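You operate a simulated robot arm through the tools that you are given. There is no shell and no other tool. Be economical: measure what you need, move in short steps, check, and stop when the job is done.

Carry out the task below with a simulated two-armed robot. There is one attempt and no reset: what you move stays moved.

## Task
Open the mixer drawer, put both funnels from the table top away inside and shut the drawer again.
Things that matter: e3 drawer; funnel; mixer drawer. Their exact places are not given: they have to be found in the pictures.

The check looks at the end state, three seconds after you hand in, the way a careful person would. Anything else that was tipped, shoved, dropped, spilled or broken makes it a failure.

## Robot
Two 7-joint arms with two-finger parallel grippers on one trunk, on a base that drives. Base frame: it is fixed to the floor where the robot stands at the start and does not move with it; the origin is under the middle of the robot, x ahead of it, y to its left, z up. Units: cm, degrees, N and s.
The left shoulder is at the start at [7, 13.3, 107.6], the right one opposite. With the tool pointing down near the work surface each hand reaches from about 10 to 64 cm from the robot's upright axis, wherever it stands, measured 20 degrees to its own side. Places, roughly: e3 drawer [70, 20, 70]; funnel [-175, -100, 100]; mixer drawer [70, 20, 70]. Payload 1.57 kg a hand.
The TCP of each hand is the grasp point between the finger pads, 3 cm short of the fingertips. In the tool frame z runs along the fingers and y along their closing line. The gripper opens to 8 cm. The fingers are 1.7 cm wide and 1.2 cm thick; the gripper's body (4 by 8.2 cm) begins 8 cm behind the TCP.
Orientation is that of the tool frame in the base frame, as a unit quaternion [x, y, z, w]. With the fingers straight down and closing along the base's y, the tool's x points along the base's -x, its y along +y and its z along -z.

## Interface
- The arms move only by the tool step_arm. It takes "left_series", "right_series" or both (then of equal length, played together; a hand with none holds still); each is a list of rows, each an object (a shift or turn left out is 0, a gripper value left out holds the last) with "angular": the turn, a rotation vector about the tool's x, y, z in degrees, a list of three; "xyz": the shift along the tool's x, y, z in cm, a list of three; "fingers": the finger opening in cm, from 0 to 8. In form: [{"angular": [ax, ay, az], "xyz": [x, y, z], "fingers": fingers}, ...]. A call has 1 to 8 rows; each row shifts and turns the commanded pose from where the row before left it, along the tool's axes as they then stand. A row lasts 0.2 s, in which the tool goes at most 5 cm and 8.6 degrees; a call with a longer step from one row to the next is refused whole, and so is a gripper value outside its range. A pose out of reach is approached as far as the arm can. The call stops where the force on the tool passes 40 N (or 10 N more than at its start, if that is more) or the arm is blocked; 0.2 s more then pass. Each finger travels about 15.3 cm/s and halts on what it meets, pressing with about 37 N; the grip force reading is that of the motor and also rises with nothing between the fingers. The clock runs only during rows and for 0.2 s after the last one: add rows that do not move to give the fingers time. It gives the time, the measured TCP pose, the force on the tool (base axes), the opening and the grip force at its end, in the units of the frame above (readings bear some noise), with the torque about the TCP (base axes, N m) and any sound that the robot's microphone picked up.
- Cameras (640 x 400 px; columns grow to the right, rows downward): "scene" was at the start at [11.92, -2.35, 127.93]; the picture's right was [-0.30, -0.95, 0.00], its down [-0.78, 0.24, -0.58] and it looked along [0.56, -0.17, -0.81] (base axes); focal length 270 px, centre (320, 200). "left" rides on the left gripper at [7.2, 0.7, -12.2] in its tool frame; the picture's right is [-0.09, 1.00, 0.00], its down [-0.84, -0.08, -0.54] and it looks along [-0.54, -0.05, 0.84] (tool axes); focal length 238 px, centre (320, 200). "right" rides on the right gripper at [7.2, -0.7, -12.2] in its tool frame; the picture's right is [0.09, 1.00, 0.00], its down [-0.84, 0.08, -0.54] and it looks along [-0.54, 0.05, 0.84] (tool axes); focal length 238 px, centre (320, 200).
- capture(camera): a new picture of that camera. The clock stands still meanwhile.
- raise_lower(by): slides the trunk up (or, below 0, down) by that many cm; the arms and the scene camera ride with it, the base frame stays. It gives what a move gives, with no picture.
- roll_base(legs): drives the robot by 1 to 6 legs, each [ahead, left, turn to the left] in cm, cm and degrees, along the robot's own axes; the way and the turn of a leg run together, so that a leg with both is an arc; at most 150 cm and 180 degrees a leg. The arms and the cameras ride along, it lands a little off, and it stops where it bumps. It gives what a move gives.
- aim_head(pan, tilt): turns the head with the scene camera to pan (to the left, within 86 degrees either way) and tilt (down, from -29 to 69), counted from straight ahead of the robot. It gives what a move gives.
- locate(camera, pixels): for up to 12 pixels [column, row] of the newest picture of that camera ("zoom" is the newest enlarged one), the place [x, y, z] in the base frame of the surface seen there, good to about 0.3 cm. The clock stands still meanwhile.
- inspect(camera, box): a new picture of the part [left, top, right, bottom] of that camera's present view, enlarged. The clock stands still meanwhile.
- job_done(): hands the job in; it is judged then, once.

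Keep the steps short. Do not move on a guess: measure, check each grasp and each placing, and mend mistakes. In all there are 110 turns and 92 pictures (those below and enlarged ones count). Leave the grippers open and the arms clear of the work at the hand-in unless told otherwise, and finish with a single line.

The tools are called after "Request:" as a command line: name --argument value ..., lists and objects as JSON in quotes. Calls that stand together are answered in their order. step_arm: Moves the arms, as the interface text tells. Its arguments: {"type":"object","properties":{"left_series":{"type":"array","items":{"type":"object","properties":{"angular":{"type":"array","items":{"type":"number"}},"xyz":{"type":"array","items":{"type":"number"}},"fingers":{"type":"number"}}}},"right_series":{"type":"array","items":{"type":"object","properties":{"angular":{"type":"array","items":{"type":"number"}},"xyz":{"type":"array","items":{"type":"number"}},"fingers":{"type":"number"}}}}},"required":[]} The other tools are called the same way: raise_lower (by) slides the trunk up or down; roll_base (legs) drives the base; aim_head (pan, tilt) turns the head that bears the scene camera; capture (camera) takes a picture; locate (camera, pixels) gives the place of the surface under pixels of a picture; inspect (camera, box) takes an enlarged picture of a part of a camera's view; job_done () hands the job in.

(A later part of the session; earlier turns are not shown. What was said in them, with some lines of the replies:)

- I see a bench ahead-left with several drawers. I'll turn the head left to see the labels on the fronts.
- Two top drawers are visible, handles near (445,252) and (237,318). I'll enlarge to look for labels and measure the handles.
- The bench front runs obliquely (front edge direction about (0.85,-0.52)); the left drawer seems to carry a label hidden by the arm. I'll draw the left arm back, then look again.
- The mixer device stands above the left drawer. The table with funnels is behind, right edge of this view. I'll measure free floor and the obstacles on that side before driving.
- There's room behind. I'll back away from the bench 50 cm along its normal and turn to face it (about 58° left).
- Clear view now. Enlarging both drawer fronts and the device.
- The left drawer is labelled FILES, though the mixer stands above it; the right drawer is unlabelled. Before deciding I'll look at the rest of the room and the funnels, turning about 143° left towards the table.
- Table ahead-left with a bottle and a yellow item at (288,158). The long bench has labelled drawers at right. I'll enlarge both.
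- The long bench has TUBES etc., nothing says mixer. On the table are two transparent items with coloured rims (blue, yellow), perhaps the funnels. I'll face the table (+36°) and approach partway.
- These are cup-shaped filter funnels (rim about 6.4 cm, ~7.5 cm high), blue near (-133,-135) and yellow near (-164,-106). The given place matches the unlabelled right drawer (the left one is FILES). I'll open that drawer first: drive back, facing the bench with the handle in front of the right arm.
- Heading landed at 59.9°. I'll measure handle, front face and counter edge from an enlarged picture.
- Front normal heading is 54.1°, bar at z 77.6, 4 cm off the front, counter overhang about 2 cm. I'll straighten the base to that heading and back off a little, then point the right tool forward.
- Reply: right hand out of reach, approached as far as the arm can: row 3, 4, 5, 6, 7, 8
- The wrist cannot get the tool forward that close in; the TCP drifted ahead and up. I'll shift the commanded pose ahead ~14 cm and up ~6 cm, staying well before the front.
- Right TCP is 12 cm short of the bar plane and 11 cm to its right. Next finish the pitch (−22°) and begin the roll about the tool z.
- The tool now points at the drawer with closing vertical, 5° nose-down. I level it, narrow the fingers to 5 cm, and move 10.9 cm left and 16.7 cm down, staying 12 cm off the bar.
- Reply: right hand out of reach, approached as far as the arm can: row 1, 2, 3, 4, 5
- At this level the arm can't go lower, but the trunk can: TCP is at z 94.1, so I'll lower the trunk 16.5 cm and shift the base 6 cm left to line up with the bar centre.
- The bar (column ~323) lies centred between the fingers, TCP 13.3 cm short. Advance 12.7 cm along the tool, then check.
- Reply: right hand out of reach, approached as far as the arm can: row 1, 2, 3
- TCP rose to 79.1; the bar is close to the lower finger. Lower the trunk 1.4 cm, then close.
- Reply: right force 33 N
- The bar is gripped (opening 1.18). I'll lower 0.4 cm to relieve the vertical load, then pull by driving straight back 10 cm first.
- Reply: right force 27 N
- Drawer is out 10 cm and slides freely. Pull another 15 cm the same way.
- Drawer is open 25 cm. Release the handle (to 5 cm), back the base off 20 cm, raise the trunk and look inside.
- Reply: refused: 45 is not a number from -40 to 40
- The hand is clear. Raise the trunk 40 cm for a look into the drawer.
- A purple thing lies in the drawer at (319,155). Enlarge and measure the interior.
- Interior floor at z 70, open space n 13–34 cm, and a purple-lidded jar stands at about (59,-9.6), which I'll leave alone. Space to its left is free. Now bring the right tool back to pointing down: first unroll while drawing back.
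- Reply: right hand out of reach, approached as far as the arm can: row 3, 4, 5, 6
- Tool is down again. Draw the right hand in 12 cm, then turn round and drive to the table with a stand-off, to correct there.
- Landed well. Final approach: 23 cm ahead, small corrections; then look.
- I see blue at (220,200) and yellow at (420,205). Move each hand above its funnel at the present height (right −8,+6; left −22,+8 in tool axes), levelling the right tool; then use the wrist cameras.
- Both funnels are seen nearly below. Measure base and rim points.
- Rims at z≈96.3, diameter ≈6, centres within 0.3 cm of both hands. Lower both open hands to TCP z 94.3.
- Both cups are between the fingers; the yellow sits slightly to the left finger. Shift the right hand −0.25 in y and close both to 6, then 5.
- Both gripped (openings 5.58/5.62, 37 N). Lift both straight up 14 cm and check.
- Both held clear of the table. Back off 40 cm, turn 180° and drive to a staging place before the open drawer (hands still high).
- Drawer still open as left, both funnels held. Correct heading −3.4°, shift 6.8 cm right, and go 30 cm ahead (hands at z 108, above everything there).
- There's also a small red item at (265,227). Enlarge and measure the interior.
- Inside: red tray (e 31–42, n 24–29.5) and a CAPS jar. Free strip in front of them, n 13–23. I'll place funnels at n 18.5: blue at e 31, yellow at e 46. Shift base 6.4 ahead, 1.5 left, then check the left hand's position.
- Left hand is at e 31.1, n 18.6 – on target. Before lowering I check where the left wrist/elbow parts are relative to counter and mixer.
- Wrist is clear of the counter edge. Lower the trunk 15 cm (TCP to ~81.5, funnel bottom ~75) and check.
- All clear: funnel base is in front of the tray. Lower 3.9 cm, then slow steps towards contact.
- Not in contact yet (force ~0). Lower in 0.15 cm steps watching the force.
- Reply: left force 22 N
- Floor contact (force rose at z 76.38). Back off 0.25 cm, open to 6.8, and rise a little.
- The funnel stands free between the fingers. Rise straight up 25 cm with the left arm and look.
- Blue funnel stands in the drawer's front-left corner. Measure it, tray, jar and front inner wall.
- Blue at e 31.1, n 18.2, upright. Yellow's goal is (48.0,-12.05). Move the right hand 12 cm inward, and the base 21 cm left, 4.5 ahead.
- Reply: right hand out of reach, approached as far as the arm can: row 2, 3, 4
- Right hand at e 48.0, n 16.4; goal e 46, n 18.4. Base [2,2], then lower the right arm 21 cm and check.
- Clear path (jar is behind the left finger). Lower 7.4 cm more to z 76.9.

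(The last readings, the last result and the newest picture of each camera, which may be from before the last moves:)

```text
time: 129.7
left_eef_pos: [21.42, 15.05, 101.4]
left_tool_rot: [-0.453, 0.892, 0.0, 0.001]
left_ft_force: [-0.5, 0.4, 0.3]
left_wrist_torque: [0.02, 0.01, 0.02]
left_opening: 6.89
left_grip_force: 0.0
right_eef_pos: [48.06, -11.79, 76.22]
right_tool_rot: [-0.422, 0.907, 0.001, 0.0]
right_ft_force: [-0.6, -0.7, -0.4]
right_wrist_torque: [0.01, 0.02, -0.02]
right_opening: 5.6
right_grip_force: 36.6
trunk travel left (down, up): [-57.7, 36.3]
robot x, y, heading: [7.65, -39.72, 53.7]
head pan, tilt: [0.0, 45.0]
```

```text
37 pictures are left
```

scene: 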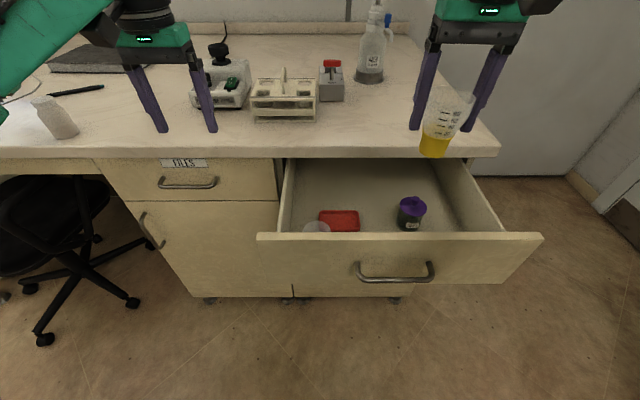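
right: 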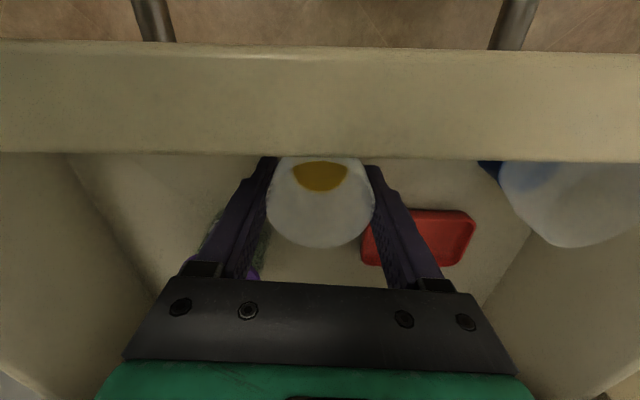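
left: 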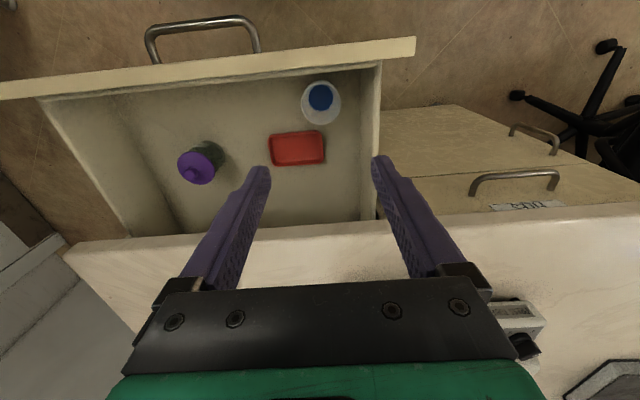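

Continue by 0.1 cm until the floor is felt.

Request:
step_arm --right_series '[{"xyz": [0, 0, 0.1]}, {"xyz": [0, 0, 0.1]}]'

Request:
step_arm --right_series '[{"xyz": [0, 0, 0.1]}]'

```text
time: 130.3
left_eef_pos: [21.32, 14.95, 101.52]
left_tool_rot: [-0.453, 0.892, 0.001, 0.002]
left_ft_force: [0.6, -0.9, -0.9]
left_wrist_torque: [-0.01, -0.01, -0.01]
left_opening: 6.88
left_grip_force: 0.2
right_eef_pos: [48.01, -11.75, 76.14]
right_tool_rot: [-0.421, 0.907, 0.002, 0.0]
right_ft_force: [2.2, -1.8, 11.2]
right_wrist_torque: [-0.27, -0.1, 0.08]
right_opening: 5.58
right_grip_force: 36.7
trunk travel left (down, up): [-57.7, 36.3]
robot x, y, heading: [7.88, -39.51, 54.1]
head pan, tilt: [0.0, 45.0]
```

```text
time: 130.7
left_eef_pos: [21.24, 14.77, 101.55]
left_tool_rot: [-0.454, 0.891, 0.001, 0.001]
left_ft_force: [0.1, 0.4, -0.2]
left_wrist_torque: [0.0, 0.01, -0.01]
left_opening: 6.91
left_grip_force: 0.1
right_eef_pos: [48.04, -11.77, 76.1]
right_tool_rot: [-0.421, 0.907, 0.003, 0.002]
right_ft_force: [5.1, -1.5, 23.3]
right_wrist_torque: [-0.37, -0.11, 0.09]
right_opening: 5.61
right_grip_force: 37.0
trunk travel left (down, up): [-57.7, 36.3]
robot x, y, heading: [7.66, -39.22, 53.8]
head pan, tilt: [0.0, 45.0]
```

Contact at z 76.1. Back off 0.2, open to 6.8 and check.

Request:
step_arm --right_series '[{"xyz": [0, 0, -0.2]}, {"fingers": 6.2}, {"fingers": 6.9}, {"fingers": 6.9}]'

Request:
capture --camera "right"

```text
time: 131.7
left_eef_pos: [21.38, 15.15, 101.47]
left_tool_rot: [-0.452, 0.892, 0.0, 0.001]
left_ft_force: [0.3, -1.0, 0.0]
left_wrist_torque: [0.02, 0.02, 0.01]
left_opening: 6.91
left_grip_force: 0.1
right_eef_pos: [48.1, -11.81, 75.99]
right_tool_rot: [-0.421, 0.907, 0.001, 0.0]
right_ft_force: [-0.5, 0.0, -0.3]
right_wrist_torque: [-0.01, -0.01, -0.02]
right_opening: 6.88
right_grip_force: 0.1
trunk travel left (down, up): [-57.7, 36.3]
robot x, y, heading: [7.82, -39.56, 53.9]
head pan, tilt: [0.0, 45.0]
```

```text
36 pictures are left
```

right: 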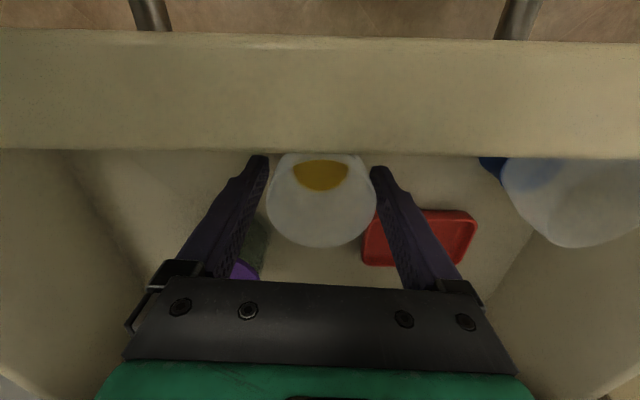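

Right finger is near the cup wall; shift 0.4 cm to centre and rise 24 cm.

Request:
step_arm --right_series '[{"xyz": [0, 0.4, 0]}, {"xyz": [0, 0, -1.5]}, {"xyz": [0, 0, -2.5]}, {"xyz": [0, 0, -4]}, {"xyz": [0, 0, -4]}, {"xyz": [0, 0, -4]}, {"xyz": [0, 0, -4]}, {"xyz": [0, 0, -4]}]'

Request:
capture --camera "right"

```text
time: 133.5
left_eef_pos: [21.32, 15.02, 101.49]
left_tool_rot: [-0.453, 0.891, 0.001, 0.0]
left_ft_force: [0.2, 0.0, 0.0]
left_wrist_torque: [0.02, 0.03, 0.0]
left_opening: 6.89
left_grip_force: 0.0
right_eef_pos: [47.58, -11.53, 100.34]
right_tool_rot: [-0.422, 0.907, 0.001, 0.0]
right_ft_force: [0.2, -0.2, -0.5]
right_wrist_torque: [0.0, -0.01, 0.02]
right_opening: 6.91
right_grip_force: 0.0
trunk travel left (down, up): [-57.7, 36.3]
robot x, y, heading: [7.93, -39.59, 53.6]
head pan, tilt: [0.0, 45.0]
```

```text
35 pictures are left
```

right: 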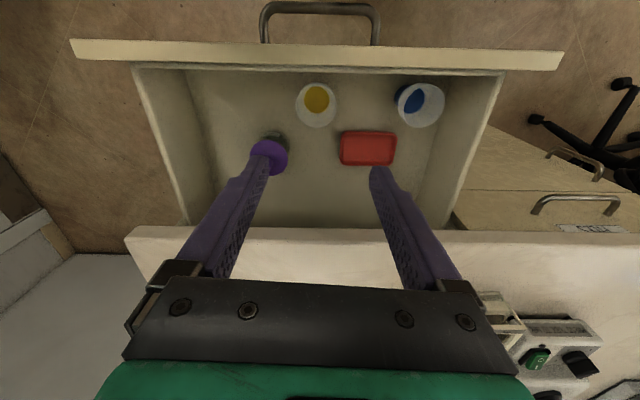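

Both funnels stand upright; tray and jar untouched. To shut: retract the left hand, back the base 20 cm so the right hand is before the front, close the right fingers and use them (tool down) to push the handle bar.

Request:
step_arm --left_series '[{"xyz": [4, 0, 0]}, {"xyz": [4, 0, 0]}, {"xyz": [4, 0, 0]}, {"xyz": [4, 0, 0]}, {"xyz": [4, 0, 0]}]' --right_series '[{"fingers": 0}, {}, {}, {}, {}]'

Request:
roll_base --legs '[[-19, 0, 0]]'

Request:
capture --camera "right"

```text
time: 134.7
left_eef_pos: [9.6, -1.18, 101.29]
left_tool_rot: [-0.452, 0.892, 0.001, 0.001]
left_ft_force: [-0.3, -0.3, 0.3]
left_wrist_torque: [-0.01, -0.03, -0.02]
left_opening: 6.9
left_grip_force: 0.1
right_eef_pos: [47.65, -11.6, 100.35]
right_tool_rot: [-0.422, 0.907, 0.002, 0.001]
right_ft_force: [0.2, -0.2, 0.5]
right_wrist_torque: [0.03, -0.02, -0.02]
right_opening: 0.0
right_grip_force: 21.8
trunk travel left (down, up): [-57.7, 36.3]
robot x, y, heading: [7.99, -39.55, 53.9]
head pan, tilt: [0.0, 45.0]
```

```text
time: 136.3
left_eef_pos: [-1.81, -16.69, 101.34]
left_tool_rot: [-0.455, 0.89, 0.001, 0.001]
left_ft_force: [-0.4, -1.2, -0.3]
left_wrist_torque: [0.02, -0.03, -0.01]
left_opening: 6.89
left_grip_force: 0.0
right_eef_pos: [36.14, -26.94, 100.27]
right_tool_rot: [-0.423, 0.906, 0.0, 0.0]
right_ft_force: [-0.4, 0.4, 0.0]
right_wrist_torque: [0.0, -0.04, -0.01]
right_opening: 0.0
right_grip_force: 21.3
trunk travel left (down, up): [-57.7, 36.3]
robot x, y, heading: [-3.39, -55.06, 54.5]
head pan, tilt: [0.0, 45.0]
```

```text
34 pictures are left
```

right: 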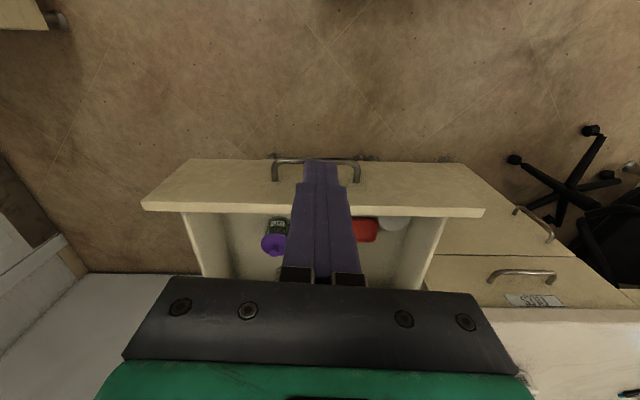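

Right TCP is at e 45.1, n −0.6. Verify bar position in this picture.

Request:
locate --camera "right" --pixels '[[282, 162], [290, 162], [348, 161], [356, 162], [200, 165], [420, 170]]'

```text
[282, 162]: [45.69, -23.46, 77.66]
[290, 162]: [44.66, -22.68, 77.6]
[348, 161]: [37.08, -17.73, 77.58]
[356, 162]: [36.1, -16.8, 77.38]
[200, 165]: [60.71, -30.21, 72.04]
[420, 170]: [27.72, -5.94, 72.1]
```

Bar at n 7.6, e 45, z 77.5 — lined up. Lower the right hand to z 77.8 (tips 74.8), 7 cm in front of the bar.

Request:
step_arm --right_series '[{"xyz": [0, 0, 3.2]}, {"xyz": [0, 0, 3.2]}, {"xyz": [0, 0, 3.2]}, {"xyz": [0, 0, 3.2]}, {"xyz": [0, 0, 3.2]}, {"xyz": [0, 0, 3.2]}, {"xyz": [0, 0, 3.2]}]'

Request:
roll_base --legs '[[9, 0, 0]]'

Request:
capture --camera "right"

```text
time: 137.9
left_eef_pos: [-1.86, -16.73, 101.35]
left_tool_rot: [-0.456, 0.89, 0.0, -0.001]
left_ft_force: [0.9, 0.1, -1.2]
left_wrist_torque: [0.01, 0.0, -0.01]
left_opening: 6.91
left_grip_force: 0.0
right_eef_pos: [36.13, -26.85, 77.83]
right_tool_rot: [-0.424, 0.906, 0.002, -0.001]
right_ft_force: [0.8, -0.2, -0.9]
right_wrist_torque: [0.02, -0.02, 0.03]
right_opening: 0.03
right_grip_force: 21.5
trunk travel left (down, up): [-57.7, 36.3]
robot x, y, heading: [-3.31, -55.15, 54.3]
head pan, tilt: [0.0, 45.0]
```

```text
time: 139.0
left_eef_pos: [3.62, -9.36, 101.4]
left_tool_rot: [-0.455, 0.891, 0.0, 0.001]
left_ft_force: [0.6, -0.5, -0.2]
left_wrist_torque: [-0.03, -0.01, -0.01]
left_opening: 6.88
left_grip_force: 0.1
right_eef_pos: [41.45, -19.4, 77.94]
right_tool_rot: [-0.423, 0.906, 0.001, 0.001]
right_ft_force: [-0.7, 0.8, -0.3]
right_wrist_torque: [-0.04, 0.01, -0.01]
right_opening: 0.03
right_grip_force: 21.7
trunk travel left (down, up): [-57.7, 36.3]
robot x, y, heading: [1.75, -48.0, 54.1]
head pan, tilt: [0.0, 45.0]
```

```text
33 pictures are left
```

right: 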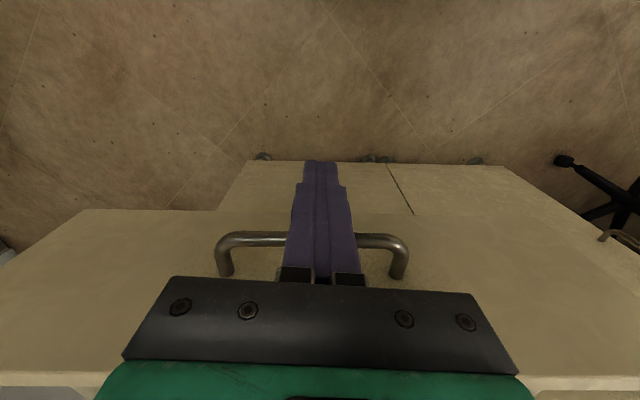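

Fingers are against the bar (n 8.6). Push 10 cm by driving, then check.

Request:
roll_base --legs '[[10, 0, 0]]'

Request:
aim_head --pan -15 --tilt 55

Request:
capture --camera "scene"

```text
time: 140.2
left_eef_pos: [9.49, -1.19, 101.46]
left_tool_rot: [-0.455, 0.89, 0.001, 0.001]
left_ft_force: [0.7, 0.0, -0.4]
left_wrist_torque: [-0.02, 0.04, -0.02]
left_opening: 6.88
left_grip_force: 0.0
right_eef_pos: [47.31, -11.31, 77.81]
right_tool_rot: [-0.424, 0.906, 0.002, 0.0]
right_ft_force: [-0.2, 0.7, -0.6]
right_wrist_torque: [-0.03, -0.01, -0.03]
right_opening: 0.0
right_grip_force: 21.7
trunk travel left (down, up): [-57.7, 36.3]
robot x, y, heading: [8.01, -39.25, 54.4]
head pan, tilt: [0.0, 45.0]
```

```text
time: 140.9
left_eef_pos: [9.43, -1.16, 101.47]
left_tool_rot: [-0.455, 0.891, 0.001, 0.001]
left_ft_force: [0.3, 0.1, -0.5]
left_wrist_torque: [0.02, -0.01, 0.01]
left_opening: 6.9
left_grip_force: 0.0
right_eef_pos: [47.39, -11.18, 77.84]
right_tool_rot: [-0.425, 0.905, 0.001, 0.001]
right_ft_force: [-0.1, -0.3, -0.8]
right_wrist_torque: [-0.01, -0.04, 0.05]
right_opening: 0.01
right_grip_force: 20.9
trunk travel left (down, up): [-57.7, 36.3]
robot x, y, heading: [7.91, -39.38, 54.2]
head pan, tilt: [-15.0, 55.0]
```

```text
32 pictures are left
```

scene: 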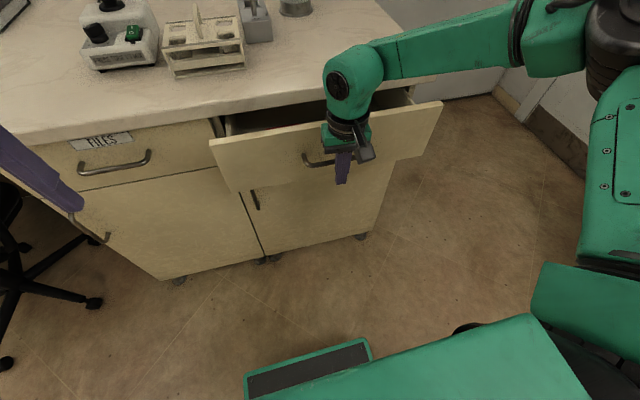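

Drawer follows well, 12 cm to go (TCP n 18.7 → ~30.8). Check the height of the wrist parts above the counter before the last part.

Request:
locate --camera "scene" --pixels '[[340, 125], [330, 110], [335, 140], [350, 85], [330, 65], [365, 150], [355, 50], [40, 175], [75, 200], [205, 72]]'

```text
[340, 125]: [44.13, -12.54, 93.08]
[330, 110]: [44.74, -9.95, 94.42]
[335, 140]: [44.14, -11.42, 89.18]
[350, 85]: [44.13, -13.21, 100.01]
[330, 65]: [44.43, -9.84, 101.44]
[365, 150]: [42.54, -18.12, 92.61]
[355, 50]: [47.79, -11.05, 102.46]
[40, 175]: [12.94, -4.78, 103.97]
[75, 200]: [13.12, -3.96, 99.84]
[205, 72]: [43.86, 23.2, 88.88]
```

Gripper body stays ~1.4 cm short of the counter edge at the end position, wider parts are above counter height. Push 9 cm more.

Request:
roll_base --legs '[[9, 0, 0]]'

Request:
capture --camera "scene"

```text
time: 142.0
left_eef_pos: [14.8, 6.22, 101.34]
left_tool_rot: [-0.454, 0.891, 0.001, 0.001]
left_ft_force: [0.6, 0.0, 0.2]
left_wrist_torque: [-0.02, 0.01, -0.02]
left_opening: 6.9
left_grip_force: 0.1
right_eef_pos: [52.85, -3.81, 77.83]
right_tool_rot: [-0.424, 0.906, 0.001, 0.0]
right_ft_force: [0.0, 0.0, -0.4]
right_wrist_torque: [0.01, 0.01, 0.0]
right_opening: 0.0
right_grip_force: 20.7
trunk travel left (down, up): [-57.7, 36.3]
robot x, y, heading: [13.4, -31.95, 54.0]
head pan, tilt: [-15.0, 55.0]
```

```text
31 pictures are left
```

scene: 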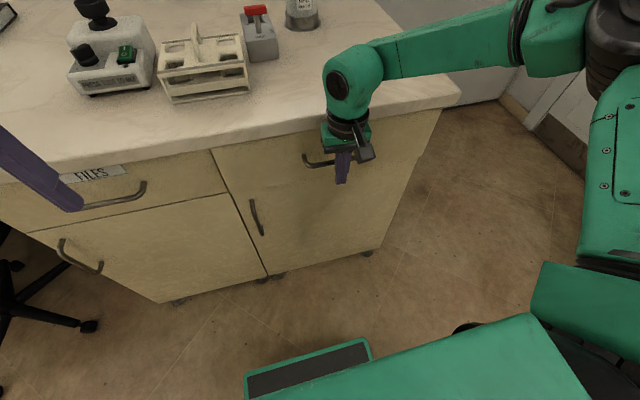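

2.9 cm left. Finish with the arm in 0.5 cm rows along tool −x, watching the force.

Request:
step_arm --right_series '[{"xyz": [-0.5, 0, 0]}, {"xyz": [-0.5, 0, 0]}, {"xyz": [-0.5, 0, 0]}, {"xyz": [-0.5, 0, 0]}, {"xyz": [-0.4, 0, 0]}]'

Request:
step_arm --right_series '[{"xyz": [-0.3, 0, 0]}, {"xyz": [-0.3, 0, 0]}, {"xyz": [-0.2, 0, 0]}]'

Request:
capture --camera "right"

```text
time: 143.2
left_eef_pos: [14.76, 6.17, 101.38]
left_tool_rot: [-0.454, 0.891, 0.0, 0.002]
left_ft_force: [0.2, -0.1, -0.1]
left_wrist_torque: [0.0, -0.02, -0.03]
left_opening: 6.88
left_grip_force: 0.0
right_eef_pos: [54.28, -2.18, 77.98]
right_tool_rot: [-0.424, 0.905, 0.001, 0.0]
right_ft_force: [-3.6, -6.6, -0.6]
right_wrist_torque: [0.48, -0.35, 0.07]
right_opening: 0.02
right_grip_force: 21.6
trunk travel left (down, up): [-57.7, 36.3]
robot x, y, heading: [12.93, -32.04, 54.3]
head pan, tilt: [-15.0, 55.0]
```

```text
time: 144.0
left_eef_pos: [14.49, 5.8, 101.7]
left_tool_rot: [-0.454, 0.891, 0.004, 0.002]
left_ft_force: [-0.1, 0.9, 0.1]
left_wrist_torque: [0.0, -0.02, 0.01]
left_opening: 6.9
left_grip_force: 0.0
right_eef_pos: [54.22, -2.21, 78.05]
right_tool_rot: [-0.428, 0.904, -0.001, -0.003]
right_ft_force: [-11.0, -15.2, 7.1]
right_wrist_torque: [1.87, -1.15, 0.23]
right_opening: 0.01
right_grip_force: 20.7
trunk travel left (down, up): [-57.7, 36.3]
robot x, y, heading: [13.14, -32.09, 53.9]
head pan, tilt: [-15.0, 55.0]
stopped in row 3 (right hand): the force on the tool passed its limit at 42 N (the readings are from after the stop); the commanded pose is now the measured one
```

```text
30 pictures are left
```

right: 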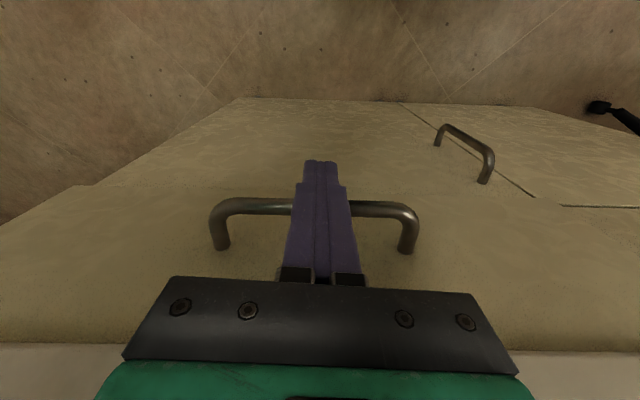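

Firm stop at TCP n 30.0. I'll back the hand off and measure the front to see whether it is fully shut.

Request:
step_arm --right_series '[{"xyz": [1.5, 0, 0]}, {"xyz": [4, 0, 0]}, {"xyz": [4, 0, 0]}, {"xyz": [4, 0, 0]}]'

Request:
capture --camera "right"

Request:
capture --camera "scene"

```text
time: 145.0
left_eef_pos: [14.81, 6.14, 101.39]
left_tool_rot: [-0.454, 0.891, 0.001, 0.002]
left_ft_force: [-0.4, 0.2, 1.0]
left_wrist_torque: [0.01, -0.02, 0.03]
left_opening: 6.87
left_grip_force: 0.1
right_eef_pos: [45.8, -12.32, 77.66]
right_tool_rot: [-0.426, 0.905, -0.002, -0.003]
right_ft_force: [0.6, -1.1, 0.0]
right_wrist_torque: [0.01, 0.0, 0.0]
right_opening: 0.0
right_grip_force: 21.0
trunk travel left (down, up): [-57.7, 36.3]
robot x, y, heading: [13.26, -31.94, 54.2]
head pan, tilt: [-15.0, 55.0]
```

```text
29 pictures are left
```

right: 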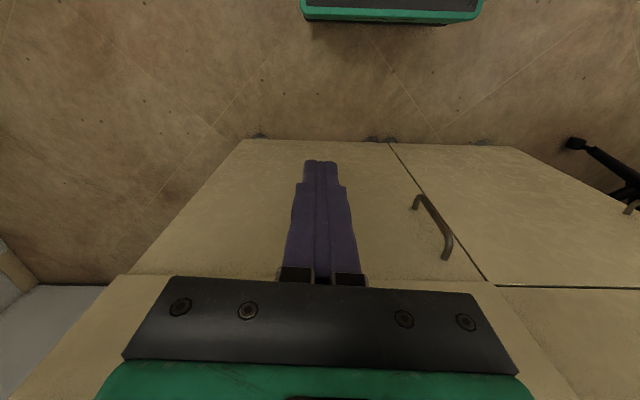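

```text
28 pictures are left
```

scene: 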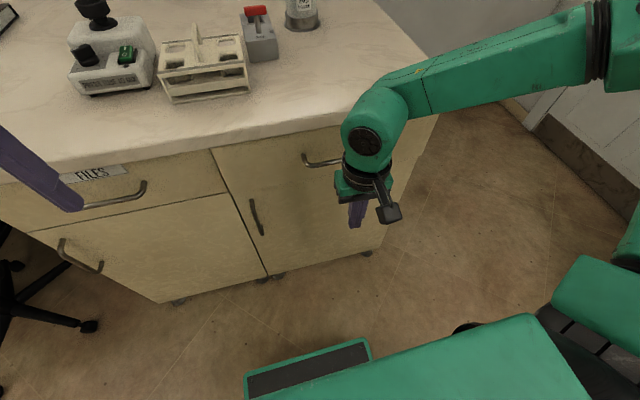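

Lift the right hand 20 cm (it is 17 cm before the counter edge), open its fingers, back the base 30 cm, and view the front squarely.

Request:
step_arm --right_series '[{"xyz": [0, 0, -4], "fingers": 8}, {"xyz": [0, 0, -4]}, {"xyz": [0, 0, -4]}, {"xyz": [0, 0, -4]}, {"xyz": [0, 0, -4]}]' --left_series '[{"fingers": 8}, {}, {}, {}, {}]'

Request:
roll_base --legs '[[-35, -5, 0]]'

Request:
aim_head --pan 0 --tilt 40

Request:
capture --camera "scene"

```text
time: 146.2
left_eef_pos: [14.78, 6.3, 101.43]
left_tool_rot: [-0.455, 0.891, 0.0, 0.001]
left_ft_force: [-0.1, 1.5, 0.5]
left_wrist_torque: [-0.02, -0.02, -0.01]
left_opening: 8.01
left_grip_force: 0.2
right_eef_pos: [45.97, -12.07, 97.83]
right_tool_rot: [-0.426, 0.905, -0.002, -0.005]
right_ft_force: [-0.7, -0.1, -0.1]
right_wrist_torque: [-0.01, 0.0, 0.03]
right_opening: 8.03
right_grip_force: 0.0
trunk travel left (down, up): [-57.7, 36.3]
robot x, y, heading: [13.32, -32.1, 54.2]
head pan, tilt: [-15.0, 55.0]
```

```text
time: 148.5
left_eef_pos: [-1.88, -25.17, 101.31]
left_tool_rot: [-0.456, 0.89, 0.001, 0.001]
left_ft_force: [0.4, 0.9, 0.3]
left_wrist_torque: [0.04, 0.02, 0.01]
left_opening: 8.01
left_grip_force: 0.1
right_eef_pos: [29.47, -43.25, 97.77]
right_tool_rot: [-0.427, 0.904, -0.003, -0.004]
right_ft_force: [-0.3, -0.3, -0.2]
right_wrist_torque: [0.01, -0.01, 0.01]
right_opening: 7.98
right_grip_force: 0.0
trunk travel left (down, up): [-57.7, 36.3]
robot x, y, heading: [-3.33, -63.76, 54.1]
head pan, tilt: [-15.0, 55.0]
```

```text
time: 149.3
left_eef_pos: [-1.82, -25.14, 101.35]
left_tool_rot: [-0.456, 0.89, 0.001, 0.0]
left_ft_force: [-0.4, 0.5, 0.1]
left_wrist_torque: [0.01, -0.03, -0.04]
left_opening: 7.99
left_grip_force: 0.0
right_eef_pos: [29.46, -43.24, 97.85]
right_tool_rot: [-0.427, 0.904, -0.002, -0.004]
right_ft_force: [0.2, 0.0, -0.1]
right_wrist_torque: [-0.02, -0.02, 0.01]
right_opening: 7.98
right_grip_force: 0.1
trunk travel left (down, up): [-57.7, 36.3]
robot x, y, heading: [-3.43, -63.55, 54.2]
head pan, tilt: [0.0, 40.0]
```

```text
27 pictures are left
```

scene: 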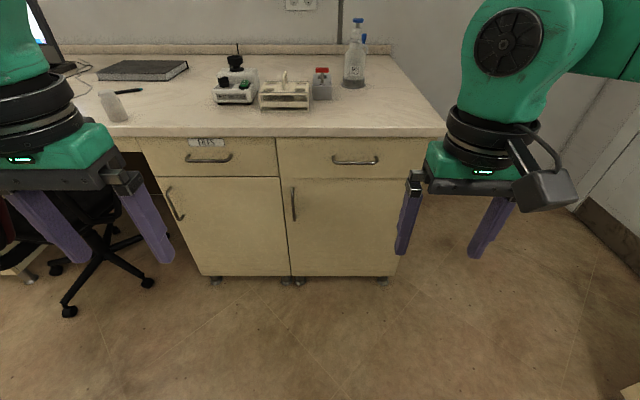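

Request:
inspect --camera "scene" --box '[230, 120, 420, 240]'

Request:
locate --camera "scene" --pixels '[[350, 163], [335, 163], [372, 163], [300, 170], [395, 172], [300, 200], [390, 200], [262, 170], [220, 170], [352, 135]]'

```text
3.33 times, centred on (325, 180) of scene
```

zoom: 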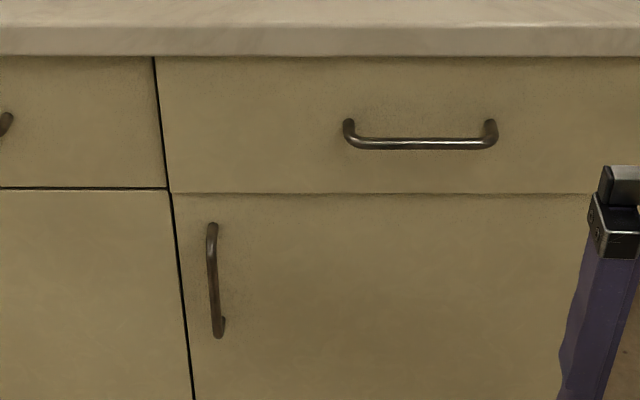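

```text
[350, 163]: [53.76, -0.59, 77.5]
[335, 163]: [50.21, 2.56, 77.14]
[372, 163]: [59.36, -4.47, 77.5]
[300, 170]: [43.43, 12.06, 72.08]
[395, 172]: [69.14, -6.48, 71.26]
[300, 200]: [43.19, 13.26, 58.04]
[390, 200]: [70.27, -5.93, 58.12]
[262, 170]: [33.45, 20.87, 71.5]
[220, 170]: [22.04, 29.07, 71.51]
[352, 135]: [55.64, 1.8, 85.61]
```

The front stands ~1 cm proud (n 35.2 vs 36.2 for the doors); the wrench shows the hand met the counter edge ~11 cm above the TCP. I'll push the last centimetre with a tilted tool: move the right hand 15 cm ahead (still 10 cm off the bar) and pitch it 40° so the fingers lead.

Request:
step_arm --right_series '[{"xyz": [-5, 0, 0], "fingers": 0}, {"xyz": [-5, 0, 0]}, {"xyz": [-5, 0, 0]}, {"angular": [0, -8, 0]}, {"angular": [0, -8, 0]}, {"angular": [0, -8, 0]}, {"angular": [0, -8, 0]}, {"angular": [0, -8, 0]}]'

```text
time: 151.1
left_eef_pos: [-1.82, -25.13, 101.47]
left_tool_rot: [-0.456, 0.89, 0.0, 0.001]
left_ft_force: [-0.5, -1.6, 0.5]
left_wrist_torque: [0.0, 0.01, 0.02]
left_opening: 7.98
left_grip_force: 0.1
right_eef_pos: [38.24, -32.9, 97.9]
right_tool_rot: [-0.402, 0.851, 0.145, 0.306]
right_ft_force: [-0.9, 0.6, 0.3]
right_wrist_torque: [-0.02, -0.03, -0.01]
right_opening: 0.0
right_grip_force: 21.0
right hand out of reach, approached as far as the arm can: row 3
trunk travel left (down, up): [-57.7, 36.3]
robot x, y, heading: [-3.48, -63.55, 54.2]
head pan, tilt: [0.0, 40.0]
```

Tilted 38°. Lower the trunk 20.3 cm, shift 5.5 cm left and 30 cm ahead to stop ~4 cm short of the bar.

Request:
raise_lower --by -20.3

Request:
roll_base --legs '[[0, 5.5, 0], [29.5, 0, 0]]'

Request:
capture --camera "right"

```text
time: 153.2
left_eef_pos: [-1.74, -25.22, 81.1]
left_tool_rot: [-0.456, 0.89, 0.001, 0.001]
left_ft_force: [0.0, -0.3, -0.3]
left_wrist_torque: [0.01, 0.0, -0.04]
left_opening: 7.99
left_grip_force: 0.0
right_eef_pos: [38.19, -32.67, 77.7]
right_tool_rot: [-0.402, 0.851, 0.145, 0.306]
right_ft_force: [-0.8, 0.7, 0.5]
right_wrist_torque: [0.0, 0.03, -0.02]
right_opening: 0.02
right_grip_force: 20.4
trunk travel left (down, up): [-37.4, 56.6]
robot x, y, heading: [-3.56, -63.21, 54.2]
head pan, tilt: [0.0, 40.0]
```

```text
time: 155.8
left_eef_pos: [10.89, 2.08, 81.14]
left_tool_rot: [-0.456, 0.89, 0.0, -0.001]
left_ft_force: [-0.6, 0.9, 0.1]
left_wrist_torque: [0.01, -0.01, -0.01]
left_opening: 8.0
left_grip_force: 0.0
right_eef_pos: [50.78, -5.46, 77.64]
right_tool_rot: [-0.402, 0.851, 0.143, 0.305]
right_ft_force: [1.2, 0.0, -0.4]
right_wrist_torque: [0.01, 0.01, -0.01]
right_opening: 0.0
right_grip_force: 21.3
trunk travel left (down, up): [-37.4, 56.6]
robot x, y, heading: [9.74, -35.94, 54.3]
head pan, tilt: [0.0, 40.0]
```

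```text
25 pictures are left
```

right: 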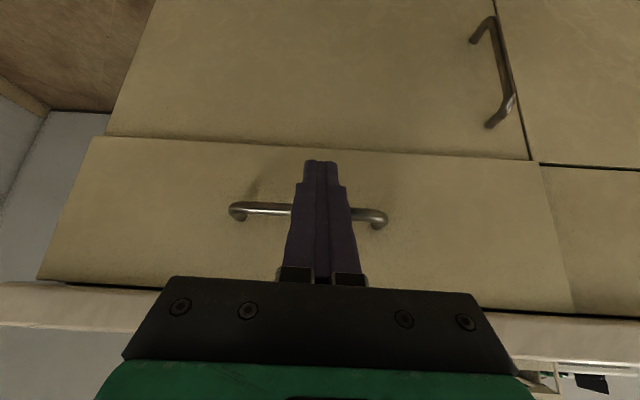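

Bar is centred on the fingers, TCP 4.3 cm short. Advance horizontally with the arm 4.2 cm, then small rows.

Request:
step_arm --right_series '[{"xyz": [-0.81, 0, 0.67]}, {"xyz": [-0.81, 0, 0.67]}, {"xyz": [-0.81, 0, 0.67]}, {"xyz": [-0.62, 0, 0.51]}, {"xyz": [-0.3, 0, 0.25]}]'

Request:
step_arm --right_series '[{"xyz": [-0.23, 0, 0.19]}, {"xyz": [-0.23, 0, 0.19]}, {"xyz": [-0.23, 0, 0.19]}, {"xyz": [-0.23, 0, 0.19]}]'

```text
time: 157.0
left_eef_pos: [10.9, 2.07, 81.15]
left_tool_rot: [-0.455, 0.89, 0.0, 0.002]
left_ft_force: [-0.1, -0.5, 0.7]
left_wrist_torque: [-0.02, -0.02, 0.04]
left_opening: 8.0
left_grip_force: 0.0
right_eef_pos: [53.55, -2.15, 77.55]
right_tool_rot: [-0.402, 0.851, 0.144, 0.305]
right_ft_force: [0.3, 0.0, 0.5]
right_wrist_torque: [0.03, -0.01, -0.03]
right_opening: 0.0
right_grip_force: 21.3
trunk travel left (down, up): [-37.4, 56.6]
robot x, y, heading: [9.22, -36.55, 53.9]
head pan, tilt: [0.0, 40.0]
```

```text
time: 158.0
left_eef_pos: [10.79, 2.04, 81.1]
left_tool_rot: [-0.455, 0.89, 0.0, 0.001]
left_ft_force: [-0.2, 0.6, -0.3]
left_wrist_torque: [0.0, -0.03, -0.01]
left_opening: 8.01
left_grip_force: 0.1
right_eef_pos: [54.28, -1.31, 77.42]
right_tool_rot: [-0.402, 0.852, 0.142, 0.305]
right_ft_force: [-4.3, -5.6, -2.8]
right_wrist_torque: [-0.13, -0.01, -0.04]
right_opening: 0.0
right_grip_force: 21.5
trunk travel left (down, up): [-37.4, 56.6]
robot x, y, heading: [9.38, -36.47, 54.2]
head pan, tilt: [0.0, 40.0]
```

Contact with the bar (7 N), drawer being pushed. Continue in small rows.

Request:
step_arm --right_series '[{"xyz": [-0.23, 0, 0.19]}, {"xyz": [-0.23, 0, 0.19]}, {"xyz": [-0.23, 0, 0.19]}, {"xyz": [-0.23, 0, 0.19]}, {"xyz": [-0.23, 0, 0.19]}]'

Request:
capture --camera "right"

```text
time: 158.7
left_eef_pos: [10.89, 2.06, 81.15]
left_tool_rot: [-0.454, 0.891, 0.0, 0.001]
left_ft_force: [0.1, -0.5, -0.1]
left_wrist_torque: [-0.04, -0.04, 0.02]
left_opening: 8.03
left_grip_force: 0.0
right_eef_pos: [54.44, -1.15, 77.06]
right_tool_rot: [-0.405, 0.853, 0.14, 0.299]
right_ft_force: [-5.3, -6.7, -2.6]
right_wrist_torque: [-0.09, 0.04, 0.03]
right_opening: 0.02
right_grip_force: 21.3
trunk travel left (down, up): [-37.4, 56.6]
robot x, y, heading: [9.02, -36.41, 54.3]
head pan, tilt: [0.0, 40.0]
stopped in row 3 (right hand): the force on the tool passed its limit at 43 N (the readings are from after the stop); the commanded pose is now the measured one
```

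```text
24 pictures are left
```

right: 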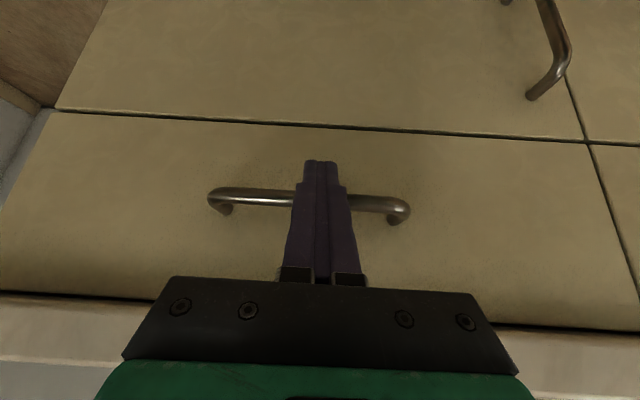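

The seams now look flush and the push met a firm stop (43 N) at n 31.0. Back off horizontally and verify.

Request:
step_arm --right_series '[{"xyz": [0.8, 0, -0.6]}, {"xyz": [2.3, 0, -1.9]}, {"xyz": [2.3, 0, -1.9]}, {"xyz": [2.3, 0, -1.9]}]'

Request:
roll_base --legs '[[-35, -6, 0]]'

Request:
raise_lower --by 25

Request:
step_arm --right_series '[{"fingers": 8}, {"fingers": 8}, {"fingers": 8}]'

Request:
capture --camera "scene"

Request:
inspect --camera "scene" --box '[230, 100, 420, 220]'

```text
time: 159.7
left_eef_pos: [10.88, 1.7, 81.18]
left_tool_rot: [-0.456, 0.89, 0.001, 0.0]
left_ft_force: [0.6, 0.9, 0.1]
left_wrist_torque: [-0.01, 0.0, -0.02]
left_opening: 8.04
left_grip_force: 0.1
right_eef_pos: [48.0, -9.0, 77.14]
right_tool_rot: [-0.404, 0.853, 0.14, 0.3]
right_ft_force: [-0.2, 0.2, -0.8]
right_wrist_torque: [-0.02, -0.02, 0.0]
right_opening: 0.02
right_grip_force: 22.1
trunk travel left (down, up): [-37.4, 56.6]
robot x, y, heading: [9.02, -36.3, 54.1]
head pan, tilt: [0.0, 40.0]
```

```text
time: 162.0
left_eef_pos: [-5.21, -30.37, 81.11]
left_tool_rot: [-0.457, 0.889, 0.0, 0.001]
left_ft_force: [-0.2, 0.0, -1.1]
left_wrist_torque: [0.04, 0.01, -0.02]
left_opening: 8.0
left_grip_force: 0.1
right_eef_pos: [32.12, -41.06, 77.25]
right_tool_rot: [-0.405, 0.851, 0.141, 0.301]
right_ft_force: [0.7, -0.7, 0.5]
right_wrist_torque: [0.01, -0.02, -0.04]
right_opening: 0.0
right_grip_force: 21.5
trunk travel left (down, up): [-37.4, 56.6]
robot x, y, heading: [-6.82, -68.7, 54.7]
head pan, tilt: [0.0, 40.0]
```

```text
time: 164.6
left_eef_pos: [-5.22, -30.29, 106.11]
left_tool_rot: [-0.457, 0.889, 0.0, 0.001]
left_ft_force: [-1.1, 0.2, 0.2]
left_wrist_torque: [0.01, -0.01, 0.03]
left_opening: 8.01
left_grip_force: 0.0
right_eef_pos: [32.05, -41.11, 102.15]
right_tool_rot: [-0.406, 0.852, 0.141, 0.3]
right_ft_force: [0.3, -0.3, -0.2]
right_wrist_torque: [0.0, 0.01, -0.01]
right_opening: 0.0
right_grip_force: 21.6
trunk travel left (down, up): [-62.4, 31.6]
robot x, y, heading: [-6.86, -68.35, 54.3]
head pan, tilt: [0.0, 40.0]
```

```text
time: 165.4
left_eef_pos: [-5.22, -30.24, 105.99]
left_tool_rot: [-0.457, 0.89, 0.0, 0.001]
left_ft_force: [0.6, 0.2, 0.1]
left_wrist_torque: [0.01, -0.02, -0.01]
left_opening: 8.0
left_grip_force: 0.1
right_eef_pos: [32.14, -41.01, 102.3]
right_tool_rot: [-0.406, 0.852, 0.14, 0.3]
right_ft_force: [-0.2, 0.8, 0.1]
right_wrist_torque: [-0.02, -0.01, -0.01]
right_opening: 8.01
right_grip_force: 0.0
trunk travel left (down, up): [-62.4, 31.6]
robot x, y, heading: [-6.51, -68.69, 54.5]
head pan, tilt: [0.0, 40.0]
```

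```text
23 pictures are left
```

scene: 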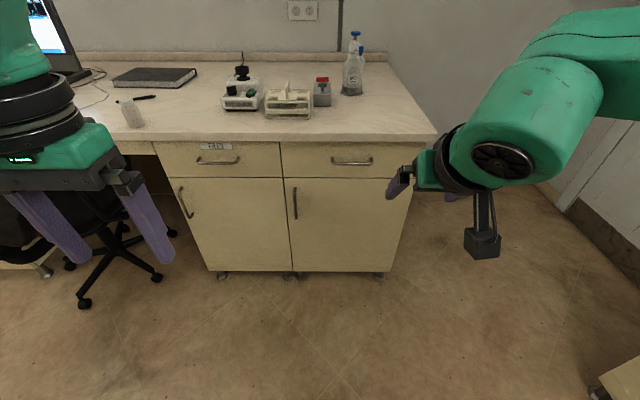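

```text
3.33 times, centred on (325, 160) of scene
```

zoom: 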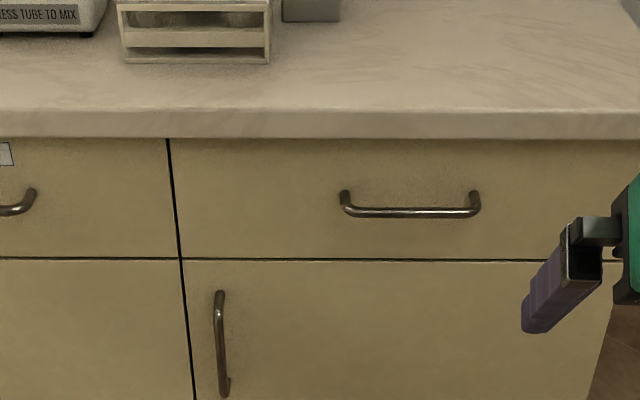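

The seams are continuous with the neighbouring fronts, the bench objects are as before, and the hands are open and clear. The given place (70, 20) lies right at the centre line of this drawer (e 45), so it is the right one. Handing in.

Request:
job_done

```text
The job is handed in.
```

Both funnels are standing upright in the right-hand bench drawer, which is shut flush; that drawer has no label, and I took it as the mixer drawer because the place given matches its centre line, while the one under the mixer is labelled FILES.
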